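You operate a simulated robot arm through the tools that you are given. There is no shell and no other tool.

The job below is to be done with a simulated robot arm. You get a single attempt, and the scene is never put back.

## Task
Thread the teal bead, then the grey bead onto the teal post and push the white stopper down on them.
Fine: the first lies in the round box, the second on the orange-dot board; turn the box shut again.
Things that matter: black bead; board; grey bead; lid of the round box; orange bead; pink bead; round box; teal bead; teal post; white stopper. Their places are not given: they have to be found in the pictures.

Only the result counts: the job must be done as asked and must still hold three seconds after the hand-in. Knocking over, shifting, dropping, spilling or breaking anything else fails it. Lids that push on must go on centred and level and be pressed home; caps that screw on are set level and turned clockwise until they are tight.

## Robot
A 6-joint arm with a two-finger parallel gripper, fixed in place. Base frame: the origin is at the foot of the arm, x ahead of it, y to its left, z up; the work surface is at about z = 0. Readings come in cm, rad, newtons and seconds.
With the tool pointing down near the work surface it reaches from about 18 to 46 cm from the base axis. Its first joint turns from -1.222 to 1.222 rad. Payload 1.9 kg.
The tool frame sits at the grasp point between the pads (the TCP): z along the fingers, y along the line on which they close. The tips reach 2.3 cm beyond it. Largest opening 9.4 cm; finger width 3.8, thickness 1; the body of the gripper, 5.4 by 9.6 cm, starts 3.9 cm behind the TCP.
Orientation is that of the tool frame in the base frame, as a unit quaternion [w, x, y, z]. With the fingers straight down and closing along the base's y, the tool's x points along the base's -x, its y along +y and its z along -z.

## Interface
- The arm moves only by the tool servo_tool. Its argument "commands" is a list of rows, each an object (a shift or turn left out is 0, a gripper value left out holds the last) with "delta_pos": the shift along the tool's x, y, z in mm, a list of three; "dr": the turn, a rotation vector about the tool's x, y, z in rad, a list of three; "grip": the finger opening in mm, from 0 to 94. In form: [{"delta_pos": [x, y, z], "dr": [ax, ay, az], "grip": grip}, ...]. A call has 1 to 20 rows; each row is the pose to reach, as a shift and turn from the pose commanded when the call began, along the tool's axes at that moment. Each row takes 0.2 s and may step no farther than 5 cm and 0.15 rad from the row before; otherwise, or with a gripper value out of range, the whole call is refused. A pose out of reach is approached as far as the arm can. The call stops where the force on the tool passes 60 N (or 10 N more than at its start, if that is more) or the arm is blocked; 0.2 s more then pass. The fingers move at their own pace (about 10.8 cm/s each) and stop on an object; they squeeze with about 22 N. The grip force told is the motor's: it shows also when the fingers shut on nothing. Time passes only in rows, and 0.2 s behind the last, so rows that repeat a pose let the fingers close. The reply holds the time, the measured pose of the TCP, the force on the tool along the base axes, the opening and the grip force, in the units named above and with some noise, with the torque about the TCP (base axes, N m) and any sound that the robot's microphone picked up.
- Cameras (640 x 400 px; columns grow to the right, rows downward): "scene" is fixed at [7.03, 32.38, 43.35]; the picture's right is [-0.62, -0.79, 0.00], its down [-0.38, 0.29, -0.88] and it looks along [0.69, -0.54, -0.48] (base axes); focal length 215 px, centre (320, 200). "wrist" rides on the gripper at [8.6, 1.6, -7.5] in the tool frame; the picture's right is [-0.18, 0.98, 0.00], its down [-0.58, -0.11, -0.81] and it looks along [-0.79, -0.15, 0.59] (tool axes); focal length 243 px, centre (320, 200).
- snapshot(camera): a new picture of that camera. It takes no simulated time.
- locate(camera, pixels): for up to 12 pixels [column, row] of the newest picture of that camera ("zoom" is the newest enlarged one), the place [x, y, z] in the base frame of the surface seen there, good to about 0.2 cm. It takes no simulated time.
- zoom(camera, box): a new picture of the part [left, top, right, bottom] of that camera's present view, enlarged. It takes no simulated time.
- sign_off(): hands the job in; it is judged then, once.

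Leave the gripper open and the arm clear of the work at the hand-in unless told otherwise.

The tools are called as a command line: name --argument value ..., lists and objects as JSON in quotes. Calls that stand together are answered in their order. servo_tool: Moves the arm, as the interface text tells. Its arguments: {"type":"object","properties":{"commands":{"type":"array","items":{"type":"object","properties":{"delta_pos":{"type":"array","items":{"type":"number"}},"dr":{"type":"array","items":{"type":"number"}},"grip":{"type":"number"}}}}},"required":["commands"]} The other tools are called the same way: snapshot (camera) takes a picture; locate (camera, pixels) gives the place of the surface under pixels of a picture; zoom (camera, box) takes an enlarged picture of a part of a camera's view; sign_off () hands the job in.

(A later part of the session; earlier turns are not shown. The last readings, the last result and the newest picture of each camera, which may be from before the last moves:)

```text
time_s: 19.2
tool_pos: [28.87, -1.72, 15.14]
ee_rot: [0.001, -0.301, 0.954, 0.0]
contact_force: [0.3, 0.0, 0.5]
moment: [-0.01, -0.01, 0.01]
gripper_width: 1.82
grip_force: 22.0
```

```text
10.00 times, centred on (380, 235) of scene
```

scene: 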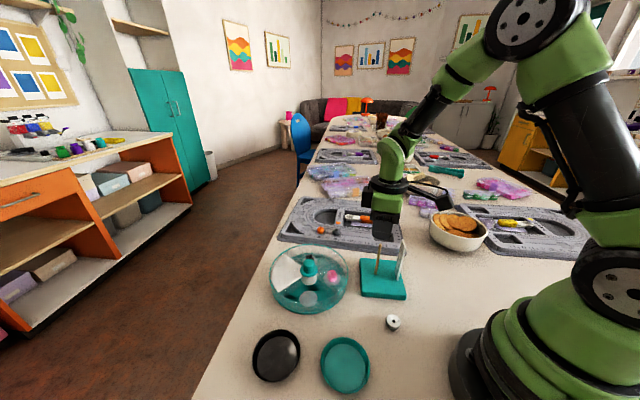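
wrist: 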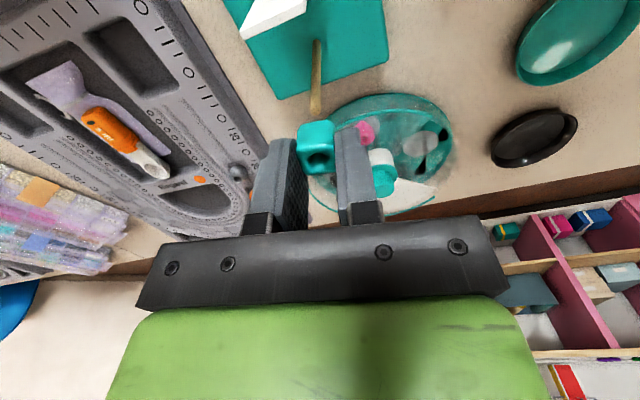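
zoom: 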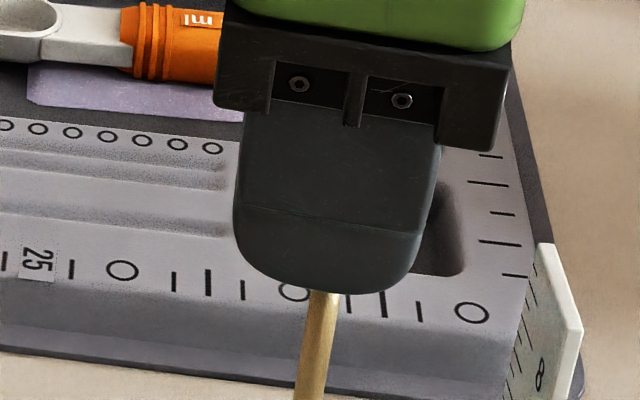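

In this view the post is nearly centred under the hole (needs about +0.6 mm in tool y). To check the other direction, I rotate the wrist about 72° around the bead, raised by 1 cm, so both the wrist and scene cameras see it side-on.

servo_tool --commands '[{"delta_pos": [0.3, -0.4, -10], "dr": [0, 0, 0.14], "grip": 10}, {"delta_pos": [0.7, -0.8, -10], "dr": [0, 0, 0.28]}, {"delta_pos": [1, -1.2, -10], "dr": [0, 0, 0.42]}, {"delta_pos": [1.4, -1.6, -10], "dr": [0, 0, 0.56]}, {"delta_pos": [1.7, -2, -10], "dr": [0, 0, 0.7]}, {"delta_pos": [2.1, -2.4, -10], "dr": [0, 0, 0.84]}, {"delta_pos": [2.4, -2.8, -10], "dr": [0, 0, 0.98]}, {"delta_pos": [2.8, -3.2, -10], "dr": [0, 0, 1.12]}, {"delta_pos": [3.1, -3.7, -10], "dr": [0, 0, 1.257]}, {"delta_pos": [3.1, -3.7, -3], "dr": [0, 0, 1.257]}, {"delta_pos": [3.1, -3.7, -3], "dr": [0, 0, 1.257]}]'

zoom --camera "wrist" --box '[270, 80, 370, 180]'

zoom --camera "scene" --box '[365, 215, 395, 255]'

```text
time_s: 21.6
tool_pos: [28.75, -2.08, 15.47]
ee_rot: [0.001, 0.318, 0.948, 0.002]
contact_force: [0.1, 0.1, -0.5]
moment: [0.02, -0.01, 0.0]
gripper_width: 1.84
grip_force: 21.7
```

```text
4.00 times, centred on (320, 130) of wrist
```

zoom: 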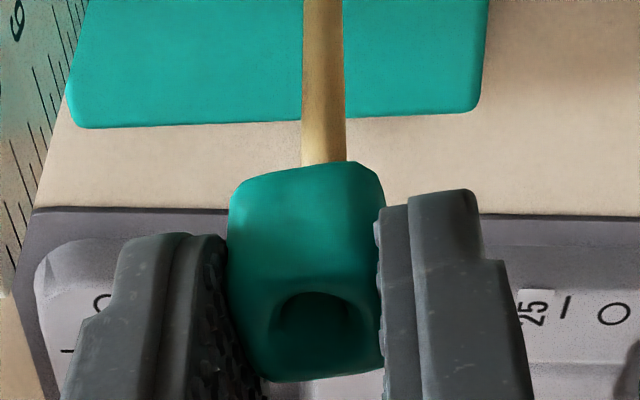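

```text
10.00 times, centred on (380, 235) of scene
```

zoom: 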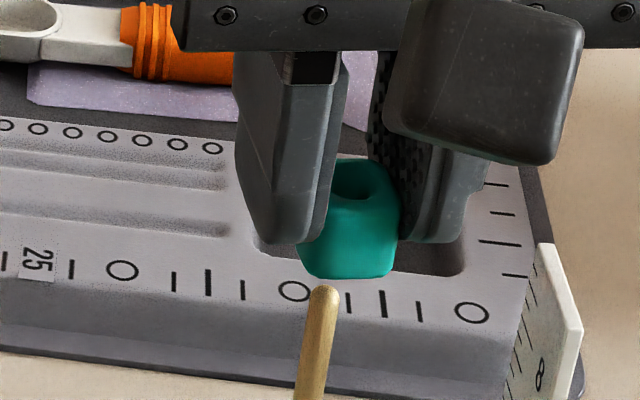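

The scene view now shows the bead to the right of the post tip. I zoom in further for measurement.

zoom --camera "scene" --box '[374, 226, 392, 250]'

locate --camera "zoom" --pixels '[[290, 390], [290, 350], [320, 300], [320, 250], [380, 250], [420, 250], [350, 200], [360, 170], [400, 150], [370, 130], [430, 200], [400, 180]]'

zoom --camera "wrist" --box '[290, 110, 350, 180]'

```text
16.00 times, centred on (383, 238) of scene
```

zoom: 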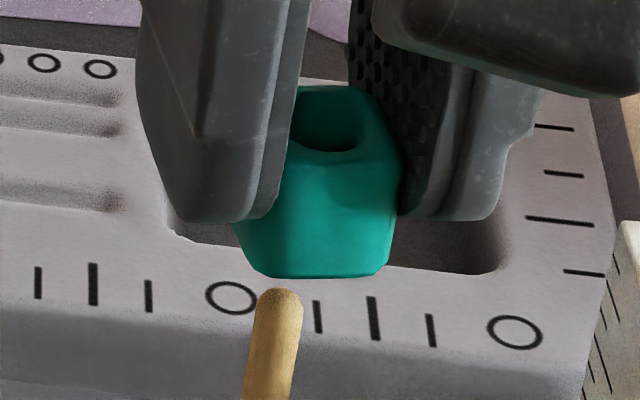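

```text
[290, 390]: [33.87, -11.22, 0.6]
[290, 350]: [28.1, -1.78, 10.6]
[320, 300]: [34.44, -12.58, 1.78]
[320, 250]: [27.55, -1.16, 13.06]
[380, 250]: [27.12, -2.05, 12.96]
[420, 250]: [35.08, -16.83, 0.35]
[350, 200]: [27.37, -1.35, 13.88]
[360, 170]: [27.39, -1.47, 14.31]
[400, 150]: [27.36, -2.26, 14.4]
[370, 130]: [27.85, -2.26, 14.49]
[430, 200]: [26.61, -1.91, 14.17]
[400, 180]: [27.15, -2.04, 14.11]
```

```text
5.71 times, centred on (320, 145) of wrist
```

zoom: 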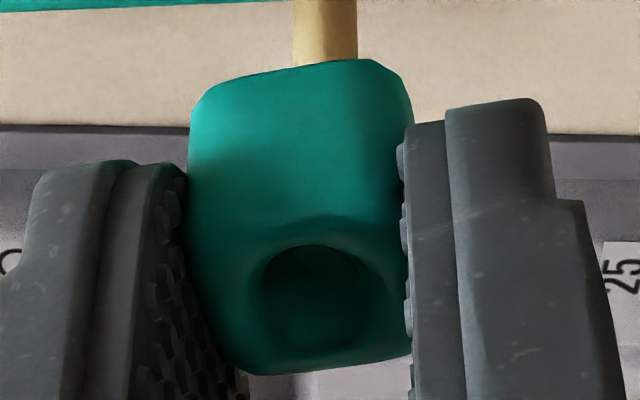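

Taking perspective into account, both cameras agree the bead needs about +1.7 mm along tool y here. I apply that and rotate back 72° about the bead for a final cross-check.

servo_tool --commands '[{"delta_pos": [0, 1.7, 0], "grip": 10}, {"delta_pos": [0.3, 2.2, 0], "dr": [0, 0, -0.14]}, {"delta_pos": [0.7, 2.7, 0], "dr": [0, 0, -0.28]}, {"delta_pos": [1, 3.1, 0], "dr": [0, 0, -0.42]}, {"delta_pos": [1.4, 3.6, 0], "dr": [0, 0, -0.56]}, {"delta_pos": [1.7, 4.1, 0], "dr": [0, 0, -0.7]}, {"delta_pos": [2.1, 4.6, 0], "dr": [0, 0, -0.84]}, {"delta_pos": [2.4, 5.1, 0], "dr": [0, 0, -0.98]}, {"delta_pos": [2.8, 5.6, 0], "dr": [0, 0, -1.12]}, {"delta_pos": [3.1, 6, 0], "dr": [0, 0, -1.257]}, {"delta_pos": [3.1, 6, 0], "dr": [0, 0, -1.257]}]'

zoom --camera "wrist" --box '[290, 110, 350, 180]'

zoom --camera "scene" --box '[365, 215, 395, 255]'

```text
time_s: 24.0
tool_pos: [28.91, -1.44, 15.41]
ee_rot: [0.001, -0.301, 0.954, 0.0]
contact_force: [-0.3, -0.2, 0.5]
moment: [0.0, -0.01, 0.0]
gripper_width: 1.8
grip_force: 22.3
```

```text
5.71 times, centred on (320, 145) of wrist
```

zoom: 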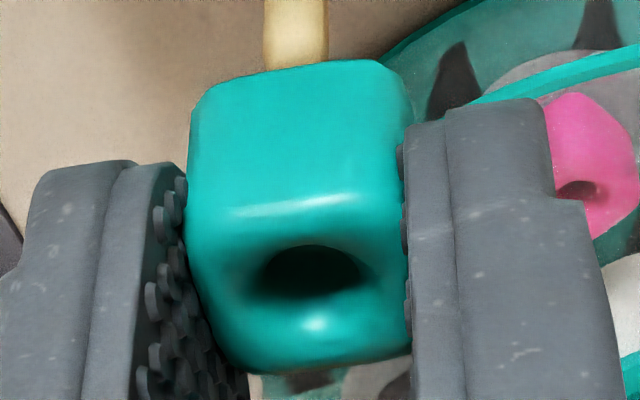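

```text
10.00 times, centred on (380, 235) of scene
```

zoom: 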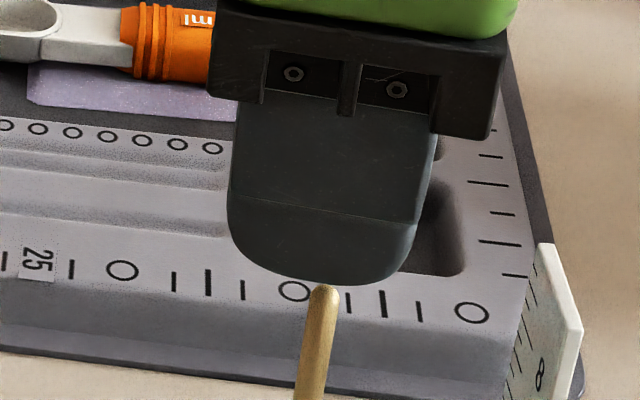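

From both views the post lies at tool x≈+4 mm (matching the bead hole) and y≈-1.4 mm. I shift -1.4 mm in y and lower gently to touch the tip.

servo_tool --commands '[{"delta_pos": [0, -1.4, 0], "grip": 10}, {"delta_pos": [0, -1.4, 5]}, {"delta_pos": [0, -1.4, 9]}, {"delta_pos": [0, -1.4, 11]}]'

zoom --camera "wrist" --box '[290, 110, 350, 180]'

zoom --camera "scene" --box '[365, 215, 395, 255]'

```text
time_s: 25.0
tool_pos: [28.93, -1.57, 14.29]
ee_rot: [0.001, -0.301, 0.954, 0.001]
contact_force: [-0.2, 0.0, -0.4]
moment: [0.0, -0.01, -0.02]
gripper_width: 1.82
grip_force: 21.5
```

```text
5.71 times, centred on (320, 145) of wrist
```

zoom: 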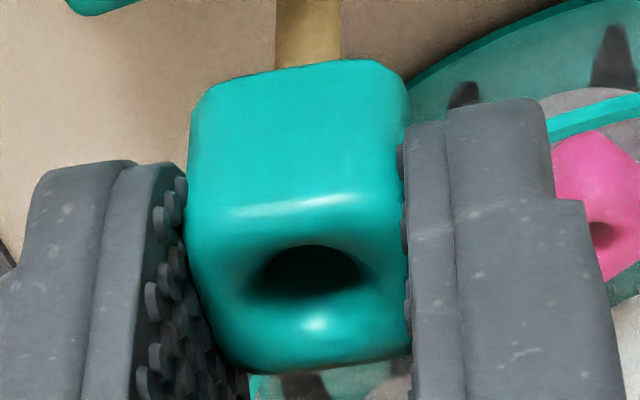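

```text
10.00 times, centred on (380, 235) of scene
```

zoom: 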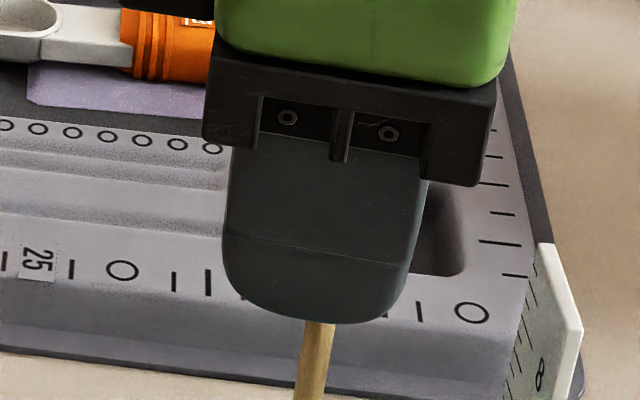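

Aligned laterally (post centre col 308 vs hole 311 in the zoom). No force yet. I keep lowering in small steps.

servo_tool --commands '[{"delta_pos": [0, 0, 1.5], "grip": 10}, {"delta_pos": [0, 0, 3]}, {"delta_pos": [0, 0, 4.5]}]'

zoom --camera "wrist" --box '[290, 110, 350, 180]'

```text
time_s: 25.8
tool_pos: [28.92, -1.57, 13.96]
ee_rot: [0.001, -0.301, 0.954, 0.001]
contact_force: [0.3, 0.1, -0.2]
moment: [0.01, 0.02, 0.03]
gripper_width: 1.81
grip_force: 22.4
```

```text
5.71 times, centred on (320, 145) of wrist
```

zoom: 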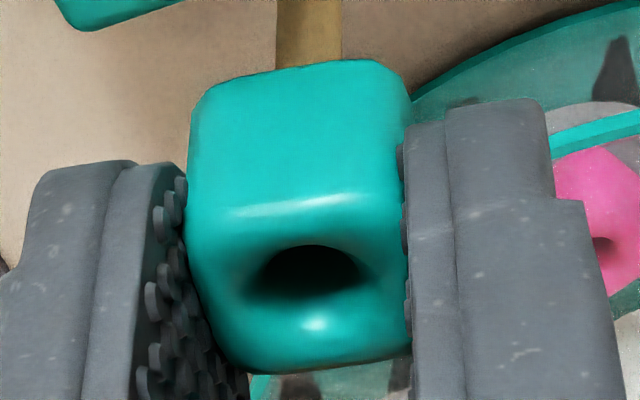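

No force yet, so I lower another 6 mm.

servo_tool --commands '[{"delta_pos": [0, 0, 2], "grip": 10}, {"delta_pos": [0, 0, 4]}, {"delta_pos": [0, 0, 6]}]'

zoom --camera "wrist" --box '[290, 110, 350, 180]'

```text
time_s: 26.6
tool_pos: [28.91, -1.6, 13.29]
ee_rot: [0.0, -0.301, 0.954, 0.0]
contact_force: [0.2, -0.8, -0.4]
moment: [-0.03, 0.01, 0.0]
gripper_width: 1.82
grip_force: 21.8
```

```text
5.71 times, centred on (320, 145) of wrist
```

zoom: 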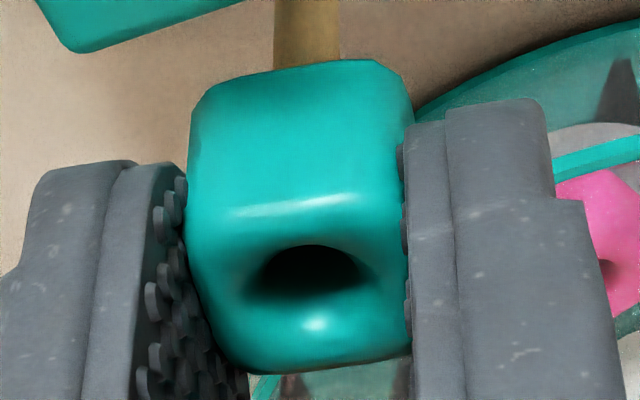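

Still no force. The bead should now have 1 cm of post inside it. I lower another 10 mm and look for the tip in the hole.

servo_tool --commands '[{"delta_pos": [0, 0, 3], "grip": 10}, {"delta_pos": [0, 0, 6]}, {"delta_pos": [0, 0, 9]}, {"delta_pos": [0, 0, 12]}]'

zoom --camera "wrist" --box '[290, 110, 350, 180]'

```text
time_s: 27.6
tool_pos: [29.01, -1.59, 12.09]
ee_rot: [0.002, -0.3, 0.954, 0.0]
contact_force: [-0.3, 0.1, -0.1]
moment: [0.02, 0.0, 0.01]
gripper_width: 1.85
grip_force: 21.6
```

```text
5.71 times, centred on (320, 145) of wrist
```

zoom: 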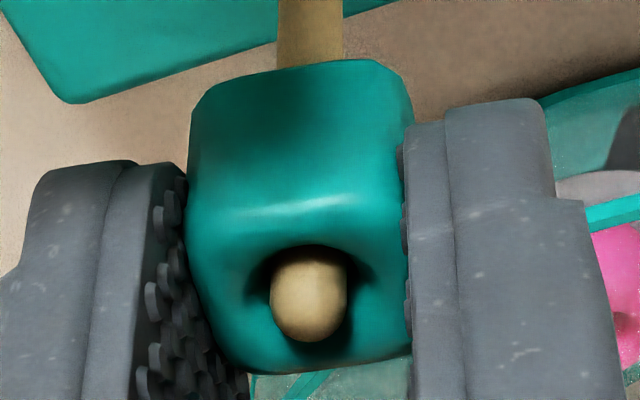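

The post tip is coming up through the bead hole. I lower further (palm stays above the tip) and release the bead so it slides down.

servo_tool --commands '[{"delta_pos": [0, 0, 8], "grip": 10}, {"delta_pos": [0, 0, 16]}, {"delta_pos": [0, 0, 24]}, {"delta_pos": [0, 0, 32]}, {"delta_pos": [0, 0, 36.5]}]'

zoom --camera "scene" --box '[350, 215, 420, 295]'

snapshot --camera "wrist"

```text
time_s: 28.8
tool_pos: [28.96, -1.5, 8.38]
ee_rot: [0.001, -0.3, 0.954, 0.0]
contact_force: [-1.4, -1.3, 0.4]
moment: [-0.02, -0.01, 0.0]
gripper_width: 1.8
grip_force: 22.0
```

```text
5.00 times, centred on (385, 255) of scene
```

zoom: 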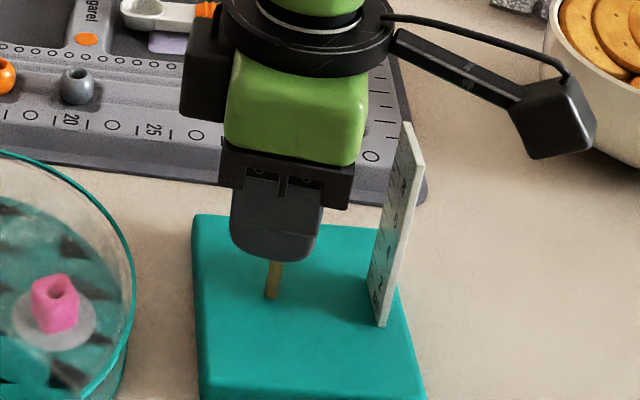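

```text
taken
```

wrist: 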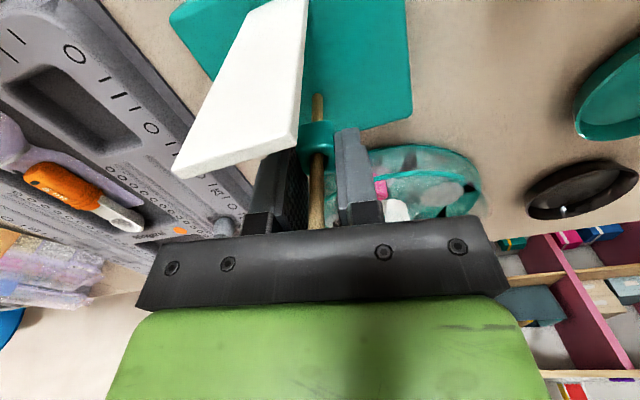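

All clear. I release the bead.

servo_tool --commands '[{"grip": 26}, {"grip": 30}, {"grip": 30}]'

zoom --camera "scene" --box '[350, 215, 420, 295]'

```text
time_s: 29.6
tool_pos: [28.94, -1.52, 8.43]
ee_rot: [0.0, -0.301, 0.954, 0.0]
contact_force: [0.0, 0.1, 0.0]
moment: [0.0, -0.02, -0.01]
gripper_width: 3.02
grip_force: 0.0
```

```text
5.00 times, centred on (385, 255) of scene
```

zoom: 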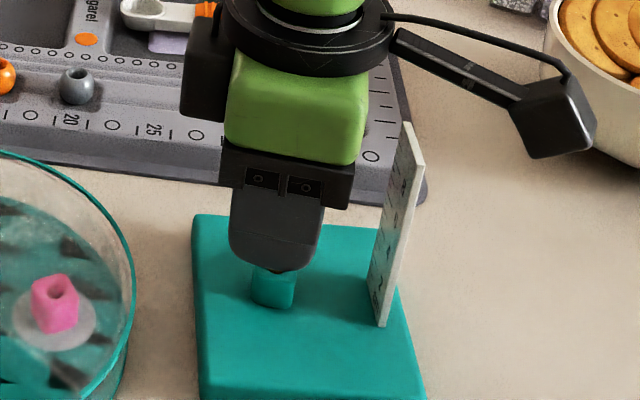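

The bead slid down to the base. I rise and go look at the grey bead on the board.

servo_tool --commands '[{"delta_pos": [0, 0, -30]}, {"delta_pos": [0, 0, -70]}, {"delta_pos": [0, 0, -100]}]'

zoom --camera "scene" --box '[325, 218, 355, 242]'

locate --camera "zoom" --pixels '[[320, 200], [335, 180], [350, 230], [380, 250], [300, 260], [420, 150], [250, 150], [200, 250], [450, 230]]'

snapshot --camera "wrist"

```text
time_s: 30.4
tool_pos: [28.88, -1.51, 18.65]
ee_rot: [0.001, -0.302, 0.953, -0.001]
contact_force: [0.5, -0.1, 0.6]
moment: [0.0, 0.0, -0.03]
gripper_width: 2.99
grip_force: 0.0
```

```text
16.00 times, centred on (340, 230) of scene
```

zoom: 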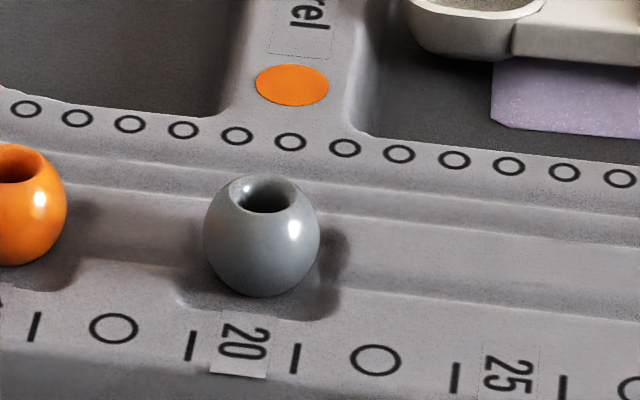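

```text
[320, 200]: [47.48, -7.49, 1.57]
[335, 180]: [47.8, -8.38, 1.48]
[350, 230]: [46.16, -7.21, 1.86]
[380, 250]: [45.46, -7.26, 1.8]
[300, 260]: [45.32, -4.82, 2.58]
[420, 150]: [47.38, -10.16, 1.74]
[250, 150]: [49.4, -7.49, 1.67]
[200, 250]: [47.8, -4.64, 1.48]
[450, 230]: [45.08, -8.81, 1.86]
```

```text
taken
```

wrist: 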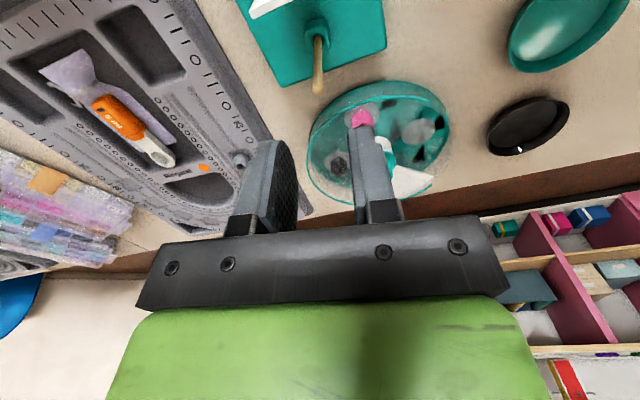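

zoom --camera "scene" --box '[325, 222, 347, 242]'

locate --camera "zoom" --pixels '[[320, 170], [270, 170], [370, 200], [320, 230], [280, 220], [360, 220], [320, 130], [300, 115], [350, 130], [250, 260], [180, 180], [420, 220]]'

```text
16.00 times, centred on (336, 232) of scene
```

zoom: 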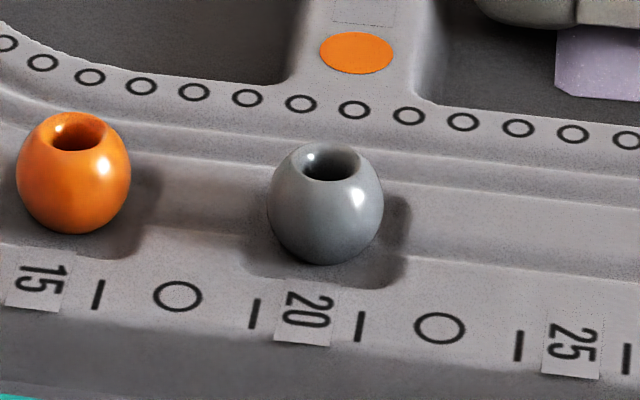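

```text
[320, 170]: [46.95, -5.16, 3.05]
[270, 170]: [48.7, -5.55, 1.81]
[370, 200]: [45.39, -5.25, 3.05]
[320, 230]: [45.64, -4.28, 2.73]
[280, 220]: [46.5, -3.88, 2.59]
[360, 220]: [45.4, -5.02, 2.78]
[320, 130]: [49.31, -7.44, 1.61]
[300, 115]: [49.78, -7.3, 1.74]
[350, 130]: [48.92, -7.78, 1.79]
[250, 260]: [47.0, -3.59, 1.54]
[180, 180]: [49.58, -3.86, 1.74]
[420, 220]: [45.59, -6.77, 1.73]
```

The grey bead's centre is near (46.2, -4.9, 2.4), at the edge of the reach. I move closer with the fingers closing along the tangential direction for a better look.

servo_tool --commands '[{"delta_pos": [-15, -17.5, 0], "dr": [0, 0, 0.1434], "grip": 34}, {"delta_pos": [-30, -35, 0], "dr": [0, 0, 0.287]}, {"delta_pos": [-45, -52.5, 15], "dr": [0, 0, 0.43]}, {"delta_pos": [-60, -70, 30], "dr": [0, 0, 0.574]}, {"delta_pos": [-74, -87.6, 46], "dr": [0, 0, 0.717]}, {"delta_pos": [-74, -87.6, 46], "dr": [0, 0, 0.717]}]'

snapshot --camera "wrist"

zoom --camera "scene" --box '[350, 215, 420, 295]'

```text
time_s: 31.8
tool_pos: [40.08, -4.55, 13.89]
ee_rot: [0.0, 0.054, 0.999, 0.001]
contact_force: [0.2, -0.1, -0.5]
moment: [0.0, -0.01, 0.01]
gripper_width: 3.4
grip_force: 0.0
```

```text
taken
```

wrist: 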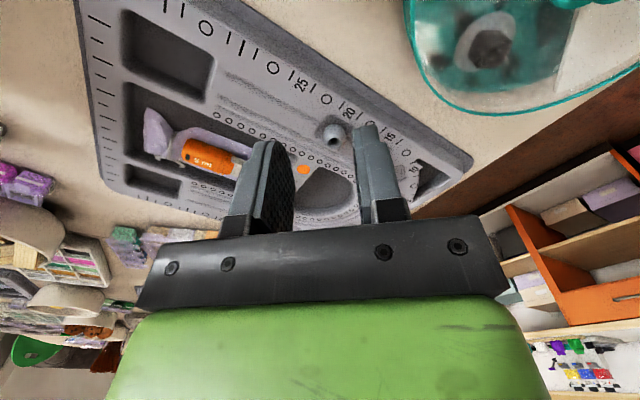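

```text
5.00 times, centred on (385, 255) of scene
```

zoom: 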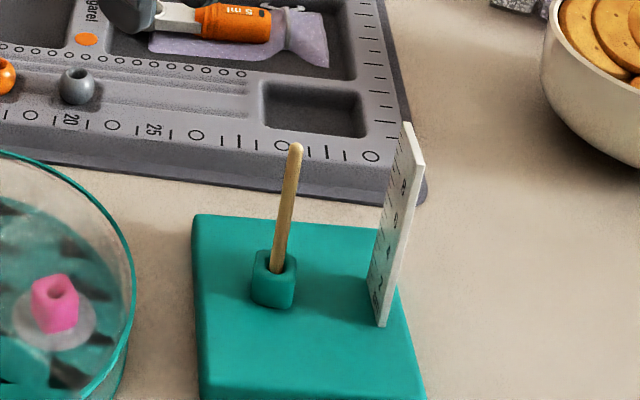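

The teal bead is on the post. I zoom in on the grey bead in the wrist view at (334,133).

zoom --camera "wrist" --box '[300, 100, 370, 165]'

locate --camera "wrist" --pixels '[[334, 133], [328, 132], [340, 132], [334, 140], [334, 126], [330, 136], [338, 136], [345, 125], [322, 140], [350, 145], [315, 120], [340, 150]]'

```text
6.15 times, centred on (335, 132) of wrist
```

zoom: 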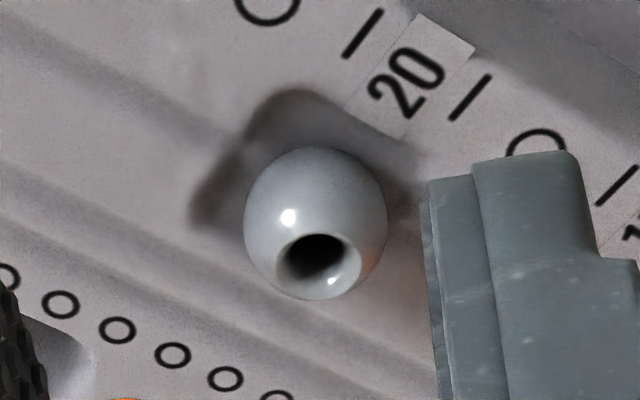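

```text
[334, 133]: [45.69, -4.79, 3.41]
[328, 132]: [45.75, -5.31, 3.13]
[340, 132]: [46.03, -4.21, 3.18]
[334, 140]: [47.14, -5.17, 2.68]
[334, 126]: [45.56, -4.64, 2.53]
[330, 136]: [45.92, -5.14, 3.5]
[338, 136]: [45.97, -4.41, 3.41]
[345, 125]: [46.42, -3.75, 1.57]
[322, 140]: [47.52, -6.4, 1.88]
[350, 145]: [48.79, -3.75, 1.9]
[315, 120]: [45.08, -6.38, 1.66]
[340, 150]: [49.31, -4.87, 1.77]
```

The grey bead's centre is about (46.35, -4.95). I advance to hover above it at z≈8.5 and see how far the arm reaches.

servo_tool --commands '[{"delta_pos": [-28, 1.2, 15], "grip": 34}, {"delta_pos": [-55, 2.5, 35]}, {"delta_pos": [-55, 2.5, 54]}, {"delta_pos": [-55, 2.5, 54]}]'

snapshot --camera "wrist"

zoom --camera "scene" --box '[316, 206, 360, 246]'

```text
time_s: 32.8
tool_pos: [45.51, -4.82, 8.35]
ee_rot: [0.001, 0.053, 0.999, 0.001]
contact_force: [-0.1, -0.1, -1.2]
moment: [0.01, -0.02, -0.02]
gripper_width: 3.4
grip_force: 0.0
```

```text
taken
```

wrist: 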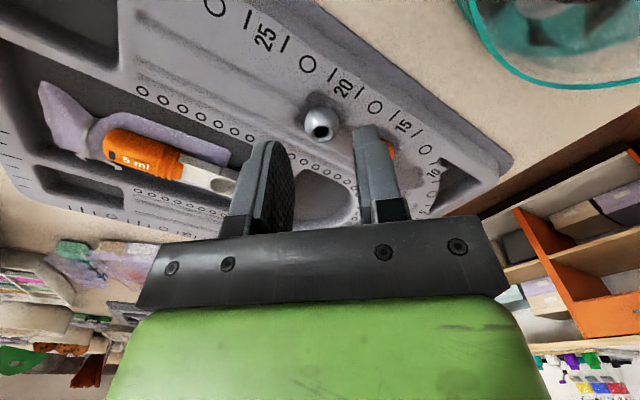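

```text
10.00 times, centred on (338, 226) of scene
```

zoom: 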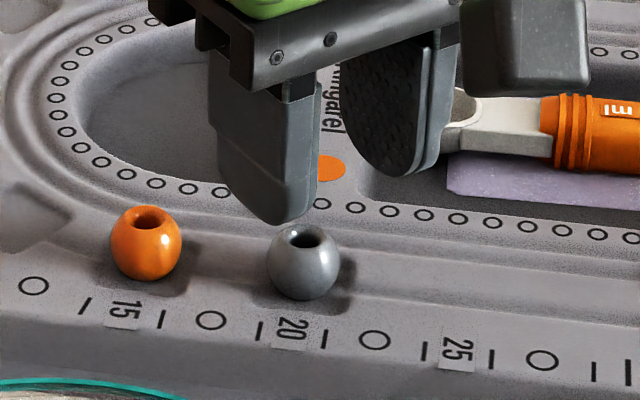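

zoom --camera "wrist" --box '[285, 90, 365, 160]'

locate --camera "scene" --pixels '[[318.7, 230.5], [317, 229], [320, 229], [334.5, 232], [333, 231], [336, 231]]'

locate --camera "wrist" --pixels '[[321, 123], [310, 123], [331, 123], [321, 112], [321, 138], [391, 148], [316, 130], [327, 130]]'

```text
5.71 times, centred on (325, 125) of wrist
```

zoom: 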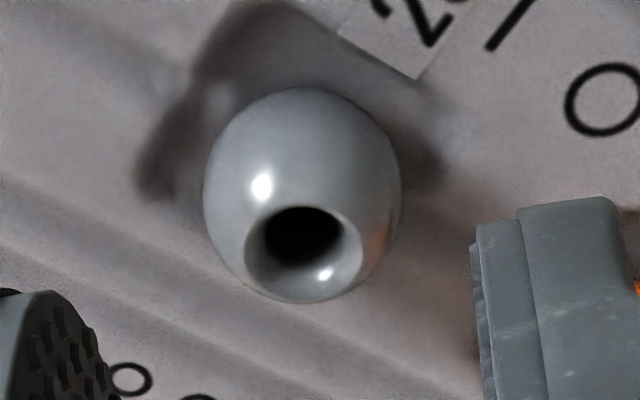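

```text
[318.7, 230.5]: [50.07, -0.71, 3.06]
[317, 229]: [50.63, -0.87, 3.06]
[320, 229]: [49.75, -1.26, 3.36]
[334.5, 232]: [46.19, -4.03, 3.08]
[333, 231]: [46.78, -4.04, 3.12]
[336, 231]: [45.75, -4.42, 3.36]
```

```text
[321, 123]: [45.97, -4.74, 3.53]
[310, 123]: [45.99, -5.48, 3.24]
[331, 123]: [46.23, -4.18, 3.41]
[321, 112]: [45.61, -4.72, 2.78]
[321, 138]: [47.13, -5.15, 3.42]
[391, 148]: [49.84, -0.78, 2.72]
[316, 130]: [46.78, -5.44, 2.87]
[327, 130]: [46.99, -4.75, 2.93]
```

The bead lies at tool (-1.1, -0.07) cm. I move 5 mm further out, then down partly.

servo_tool --commands '[{"delta_pos": [-5, -0.8, 0], "grip": 34}, {"delta_pos": [-5, -0.8, 12]}, {"delta_pos": [-5, -0.8, 24]}, {"delta_pos": [-5, -0.8, 30]}, {"delta_pos": [-5, -0.8, 30]}]'

snapshot --camera "wrist"

zoom --camera "scene" --box '[316, 206, 360, 246]'

```text
time_s: 34.0
tool_pos: [45.58, -5.07, 5.41]
ee_rot: [0.001, 0.053, 0.999, 0.001]
contact_force: [-0.8, 0.2, 0.2]
moment: [0.03, 0.01, 0.0]
gripper_width: 3.4
grip_force: 0.0
```

```text
taken
```

wrist: 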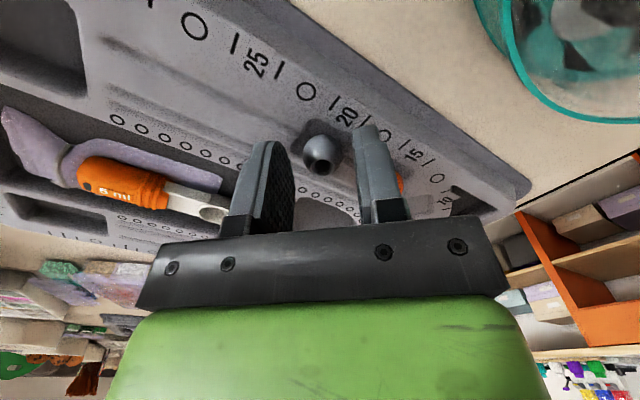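

```text
10.00 times, centred on (338, 226) of scene
```

zoom: 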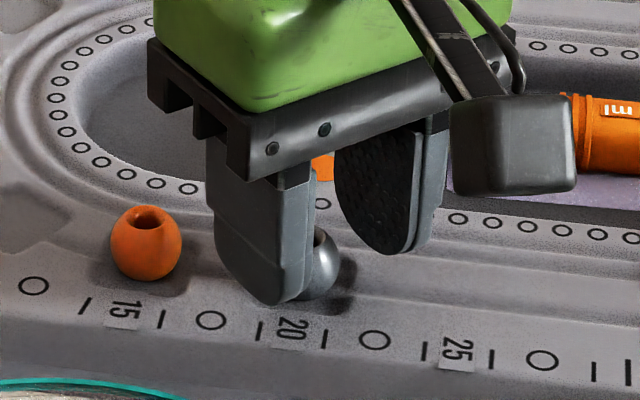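

The arm has reached its limit at x≈45.6, leaving the bead about 1 cm off pad centre. I zoom in to check that the pads still cover it.

zoom --camera "wrist" --box '[270, 110, 370, 190]'

zoom --camera "scene" --box '[328, 216, 354, 240]'

```text
5.00 times, centred on (320, 150) of wrist
```

zoom: 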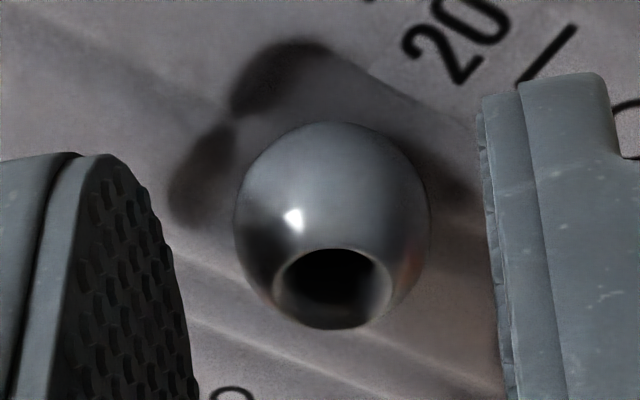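

```text
16.00 times, centred on (341, 228) of scene
```

zoom: 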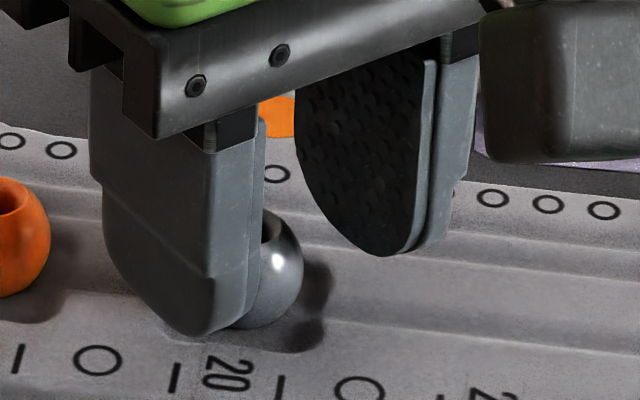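

The bead is at tool x≈-1.0. That is still within the pads. I lower to z≈4.3 and look once more before closing.

servo_tool --commands '[{"delta_pos": [0, -1, 5], "grip": 34}, {"delta_pos": [0, -1, 10]}, {"delta_pos": [0, -1, 10]}]'

zoom --camera "wrist" --box '[270, 110, 370, 190]'

zoom --camera "scene" --box '[328, 216, 354, 240]'

```text
time_s: 34.8
tool_pos: [45.59, -4.9, 4.52]
ee_rot: [0.0, 0.052, 0.999, 0.001]
contact_force: [0.0, -0.9, 0.6]
moment: [-0.02, 0.01, 0.0]
gripper_width: 3.42
grip_force: 0.1
out of reach, approached as far as the arm can: row 1, 2, 3
```

```text
5.00 times, centred on (320, 150) of wrist
```

zoom: 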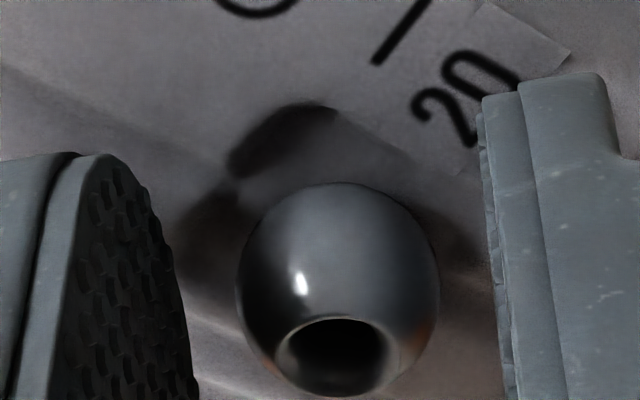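

```text
16.00 times, centred on (341, 228) of scene
```

zoom: 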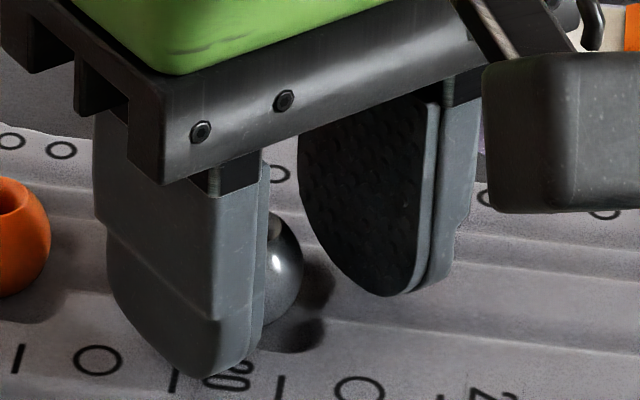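

The pads cover the bead. I lower 2 mm more and close.

servo_tool --commands '[{"delta_pos": [0, 0, 2], "grip": 34}, {"delta_pos": [0, 0, 2], "grip": 24}, {"delta_pos": [0, 0, 2], "grip": 14}, {"delta_pos": [0, 0, 2], "grip": 10}]'

zoom --camera "wrist" --box '[270, 110, 370, 190]'

zoom --camera "scene" --box '[328, 216, 354, 240]'

```text
time_s: 35.8
tool_pos: [45.52, -4.84, 4.45]
ee_rot: [0.001, 0.052, 0.999, 0.001]
contact_force: [0.3, 0.1, 0.7]
moment: [0.01, 0.0, -0.04]
gripper_width: 1.98
grip_force: 21.8
```

```text
5.00 times, centred on (320, 150) of wrist
```

zoom: 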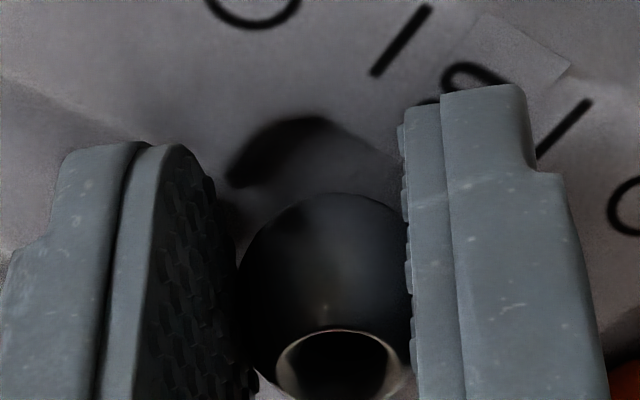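

```text
16.00 times, centred on (341, 228) of scene
```

zoom: 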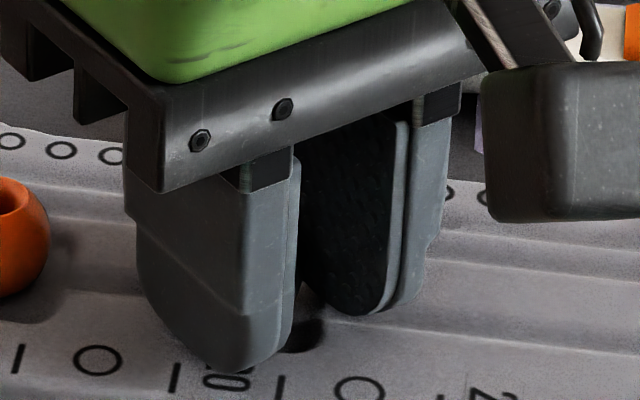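

The grey bead is gripped (1.98 cm). I lift it straight up, compensating the out-of-reach command with +4 mm in x.

servo_tool --commands '[{"delta_pos": [4, 0, -5], "grip": 10}, {"delta_pos": [5, 0, -20]}, {"delta_pos": [20, 0, -50]}, {"delta_pos": [40, 0, -90]}, {"delta_pos": [60, 0, -125]}]'

zoom --camera "wrist" --box '[270, 110, 370, 190]'

snapshot --camera "scene"

```text
time_s: 37.0
tool_pos: [39.74, -4.45, 16.83]
ee_rot: [0.001, 0.053, 0.999, 0.0]
contact_force: [-0.3, -0.6, -1.2]
moment: [0.01, -0.04, 0.04]
gripper_width: 2.01
grip_force: 21.9
```

```text
5.00 times, centred on (320, 150) of wrist
```

zoom: 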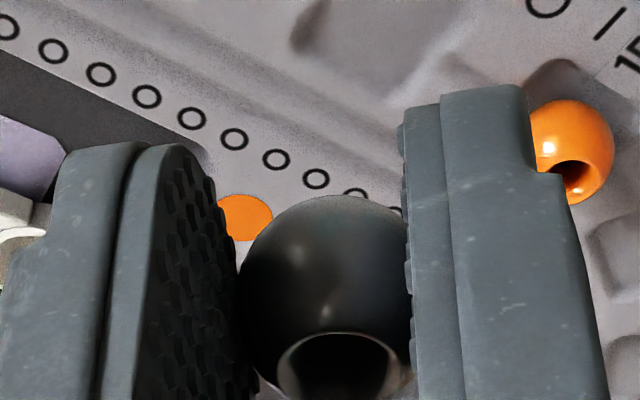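

```text
taken
```

scene: 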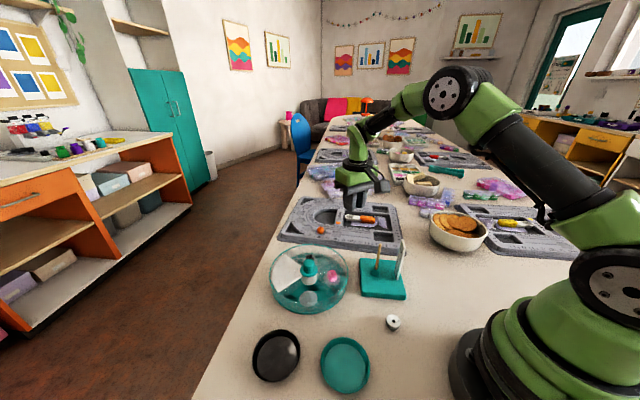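

The bead is held. I zoom in to measure the hole in the tool frame.

zoom --camera "wrist" --box '[290, 140, 350, 200]'

locate --camera "zoom" --pixels '[[330, 100], [250, 100], [400, 100], [330, 150], [330, 190], [270, 200], [400, 200], [330, 60], [300, 150], [370, 150]]'

```text
6.67 times, centred on (320, 170) of wrist
```

zoom: 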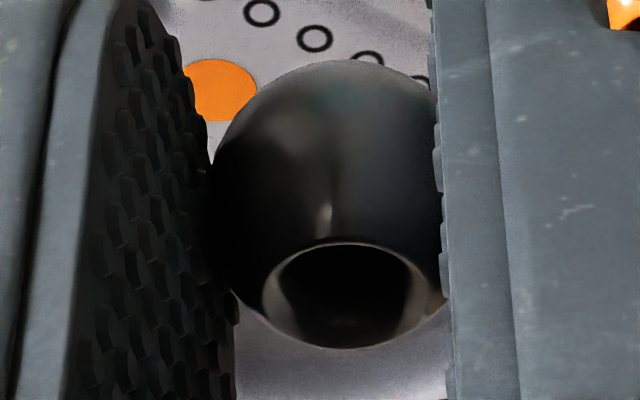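

```text
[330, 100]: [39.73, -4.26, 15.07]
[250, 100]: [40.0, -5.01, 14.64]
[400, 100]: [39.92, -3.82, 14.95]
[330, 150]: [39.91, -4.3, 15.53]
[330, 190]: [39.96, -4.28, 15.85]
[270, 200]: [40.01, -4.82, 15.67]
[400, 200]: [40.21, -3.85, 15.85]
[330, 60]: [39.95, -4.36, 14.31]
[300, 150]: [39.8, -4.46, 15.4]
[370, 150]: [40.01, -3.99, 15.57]
```

locate --camera "zoom" --pixels '[[268, 300], [422, 290], [340, 240], [345, 346], [300, 335], [400, 330], [290, 250], [395, 245], [345, 225], [340, 300], [270, 280], [345, 215]]'

zoom --camera "scene" --box '[330, 185, 380, 230]'

```text
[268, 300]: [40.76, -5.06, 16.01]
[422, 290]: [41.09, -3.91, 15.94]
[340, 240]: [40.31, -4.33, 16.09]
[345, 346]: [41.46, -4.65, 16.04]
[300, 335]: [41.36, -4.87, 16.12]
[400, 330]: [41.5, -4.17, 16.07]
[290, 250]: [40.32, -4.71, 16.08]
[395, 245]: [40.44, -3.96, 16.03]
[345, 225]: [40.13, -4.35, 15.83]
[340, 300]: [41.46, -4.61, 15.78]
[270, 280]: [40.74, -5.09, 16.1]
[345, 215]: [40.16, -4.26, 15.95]
```

```text
8.89 times, centred on (355, 208) of scene
```

zoom: 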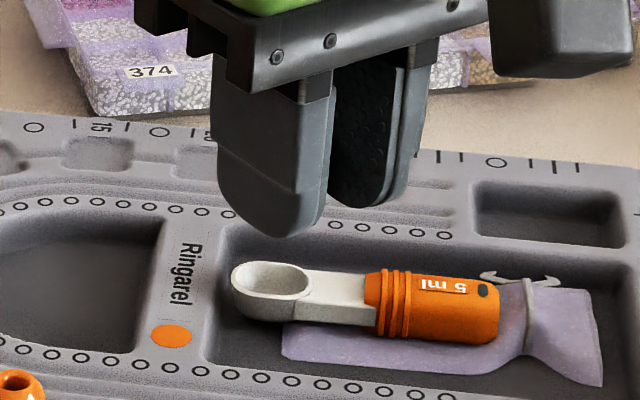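

The hole is at tool (-1.13, 0.0) cm with rim at 0.77 cm below TCP level. I carry the bead to the post, turning back to the earlier wrist angle.

servo_tool --commands '[{"delta_pos": [24.4, 1.4, 0], "dr": [0, 0, -0.144], "grip": 10}, {"delta_pos": [48.8, 2.8, 0], "dr": [0, 0, -0.288]}, {"delta_pos": [73.2, 4.2, 0], "dr": [0, 0, -0.432]}, {"delta_pos": [97.6, 5.6, 0], "dr": [0, 0, -0.576]}, {"delta_pos": [122, 7, 0], "dr": [0, 0, -0.719]}, {"delta_pos": [122, 7, 0], "dr": [0, 0, -0.719]}]'

snapshot --camera "wrist"

zoom --camera "wrist" --box '[270, 120, 370, 200]'

zoom --camera "scene" --box '[355, 205, 415, 275]'

```text
time_s: 38.4
tool_pos: [27.48, -2.22, 16.87]
ee_rot: [0.001, -0.303, 0.953, 0.0]
contact_force: [-0.3, 0.4, 0.0]
moment: [-0.02, -0.02, 0.01]
gripper_width: 2.01
grip_force: 22.3
```

```text
taken
```

wrist: 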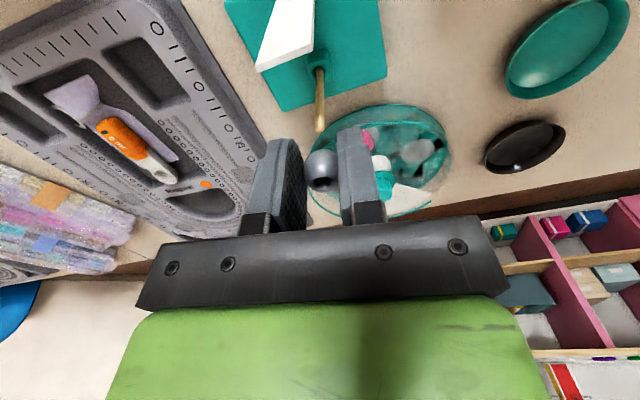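

```text
5.00 times, centred on (320, 160) of wrist
```

zoom: 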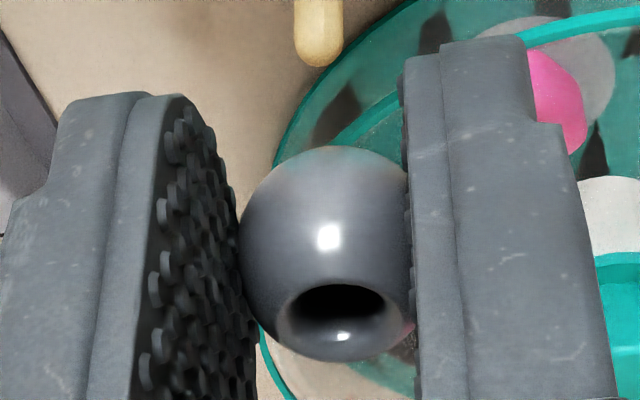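

```text
5.71 times, centred on (385, 240) of scene
```

zoom: 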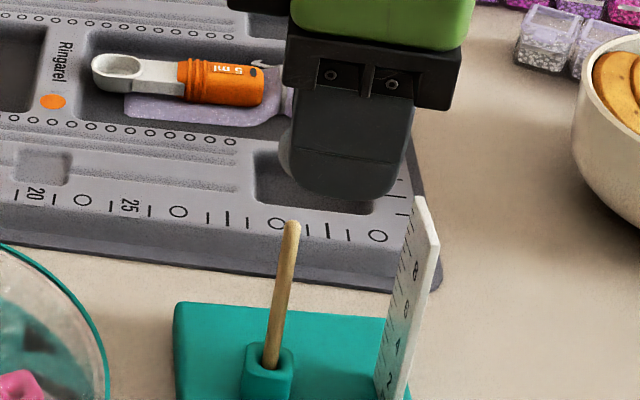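

The post appears about 2.7 mm off in tool y. I apply that, then rotate 72° about the bead (lowering 15 mm) to check the other direction.

servo_tool --commands '[{"delta_pos": [0, -2.7, 0], "grip": 10}, {"delta_pos": [-0.8, -1.5, 0], "dr": [0, 0, 0.14]}, {"delta_pos": [-1.7, -0.3, 0], "dr": [0, 0, 0.28]}, {"delta_pos": [-2.6, 0.9, 0], "dr": [0, 0, 0.42]}, {"delta_pos": [-3.5, 2.1, 0], "dr": [0, 0, 0.56]}, {"delta_pos": [-4.3, 3.3, 0], "dr": [0, 0, 0.7]}, {"delta_pos": [-5.2, 4.5, 0], "dr": [0, 0, 0.84]}, {"delta_pos": [-6.1, 5.7, 0], "dr": [0, 0, 0.98]}, {"delta_pos": [-7, 6.9, 0], "dr": [0, 0, 1.12]}, {"delta_pos": [-7.8, 8.1, 5], "dr": [0, 0, 1.257]}, {"delta_pos": [-7.8, 8.1, 15], "dr": [0, 0, 1.257]}, {"delta_pos": [-7.8, 8.1, 15], "dr": [0, 0, 1.257]}]'

zoom --camera "wrist" --box '[270, 120, 370, 200]'

zoom --camera "scene" --box '[365, 218, 400, 252]'

```text
time_s: 41.0
tool_pos: [27.63, -1.25, 15.43]
ee_rot: [-0.001, 0.316, 0.949, 0.001]
contact_force: [0.3, 0.3, -0.1]
moment: [-0.01, 0.0, 0.0]
gripper_width: 2.0
grip_force: 22.0
```

```text
5.00 times, centred on (320, 160) of wrist
```

zoom: 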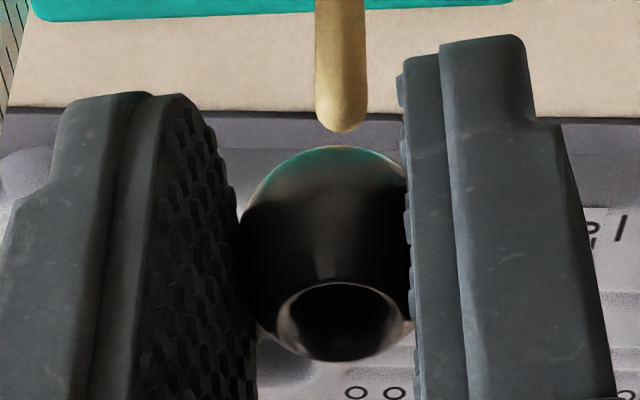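

```text
11.76 times, centred on (382, 235) of scene
```

zoom: 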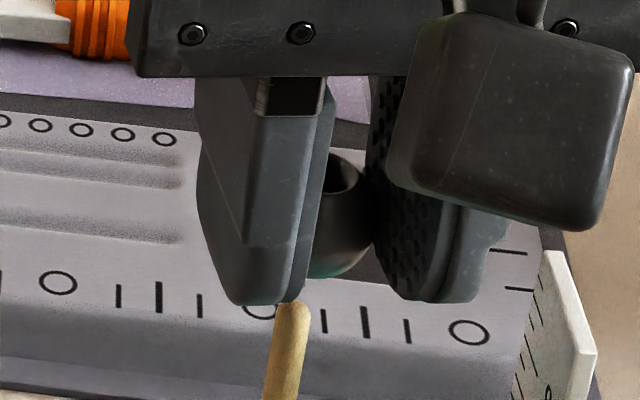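

In this view the post tip is well aligned with the hole (0.4 mm). I rotate back to the threading angle.

servo_tool --commands '[{"delta_pos": [-0.8, -0.8, 0], "dr": [0, 0, -0.14], "grip": 10}, {"delta_pos": [-1.7, -2, 0], "dr": [0, 0, -0.28]}, {"delta_pos": [-2.6, -3.2, 0], "dr": [0, 0, -0.42]}, {"delta_pos": [-3.5, -4.4, 0], "dr": [0, 0, -0.56]}, {"delta_pos": [-4.3, -5.6, 0], "dr": [0, 0, -0.7]}, {"delta_pos": [-5.2, -6.8, 0], "dr": [0, 0, -0.84]}, {"delta_pos": [-6.1, -8, 0], "dr": [0, 0, -0.98]}, {"delta_pos": [-7, -9.2, 0], "dr": [0, 0, -1.12]}, {"delta_pos": [-7.8, -10.4, 0], "dr": [0, 0, -1.257]}, {"delta_pos": [-7.8, -10.4, 0], "dr": [0, 0, -1.257]}]'

zoom --camera "wrist" --box '[270, 120, 370, 200]'

zoom --camera "scene" --box '[365, 218, 400, 252]'

```text
time_s: 43.2
tool_pos: [27.6, -2.51, 15.26]
ee_rot: [0.001, -0.303, 0.953, -0.001]
contact_force: [0.6, -0.2, 0.5]
moment: [-0.01, -0.01, 0.02]
gripper_width: 1.94
grip_force: 22.3
```

```text
5.00 times, centred on (320, 160) of wrist
```

zoom: 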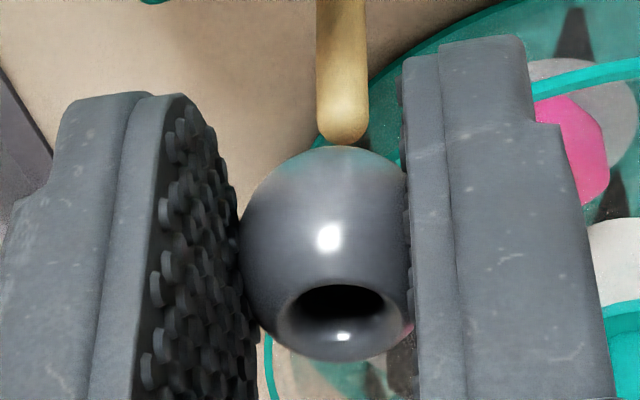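

```text
11.76 times, centred on (382, 235) of scene
```

zoom: 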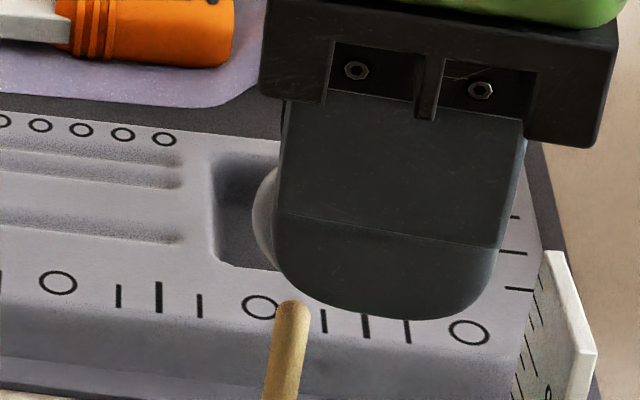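

Aligned within about 0.5 mm in both directions. I shift +0.4 mm and lower in small steps.

servo_tool --commands '[{"delta_pos": [0, 0.4, 4], "grip": 10}, {"delta_pos": [0, 0.4, 8]}, {"delta_pos": [0, 0.4, 11]}, {"delta_pos": [0, 0.4, 13]}]'

zoom --camera "wrist" --box '[270, 120, 370, 200]'

```text
time_s: 44.2
tool_pos: [27.73, -2.62, 14.15]
ee_rot: [0.002, -0.301, 0.954, 0.001]
contact_force: [-0.3, 0.9, 0.2]
moment: [0.01, 0.0, 0.02]
gripper_width: 1.95
grip_force: 22.4
```

```text
5.00 times, centred on (320, 160) of wrist
```

zoom: 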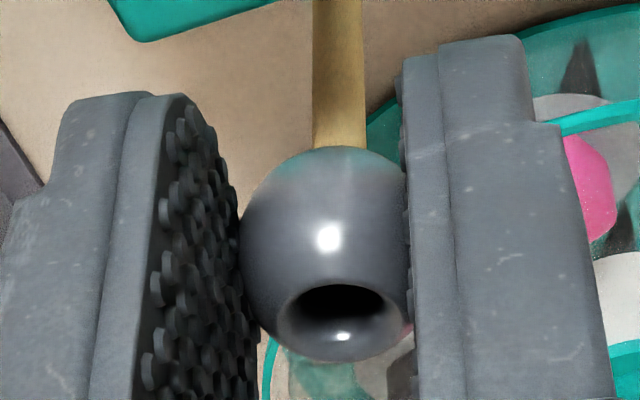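

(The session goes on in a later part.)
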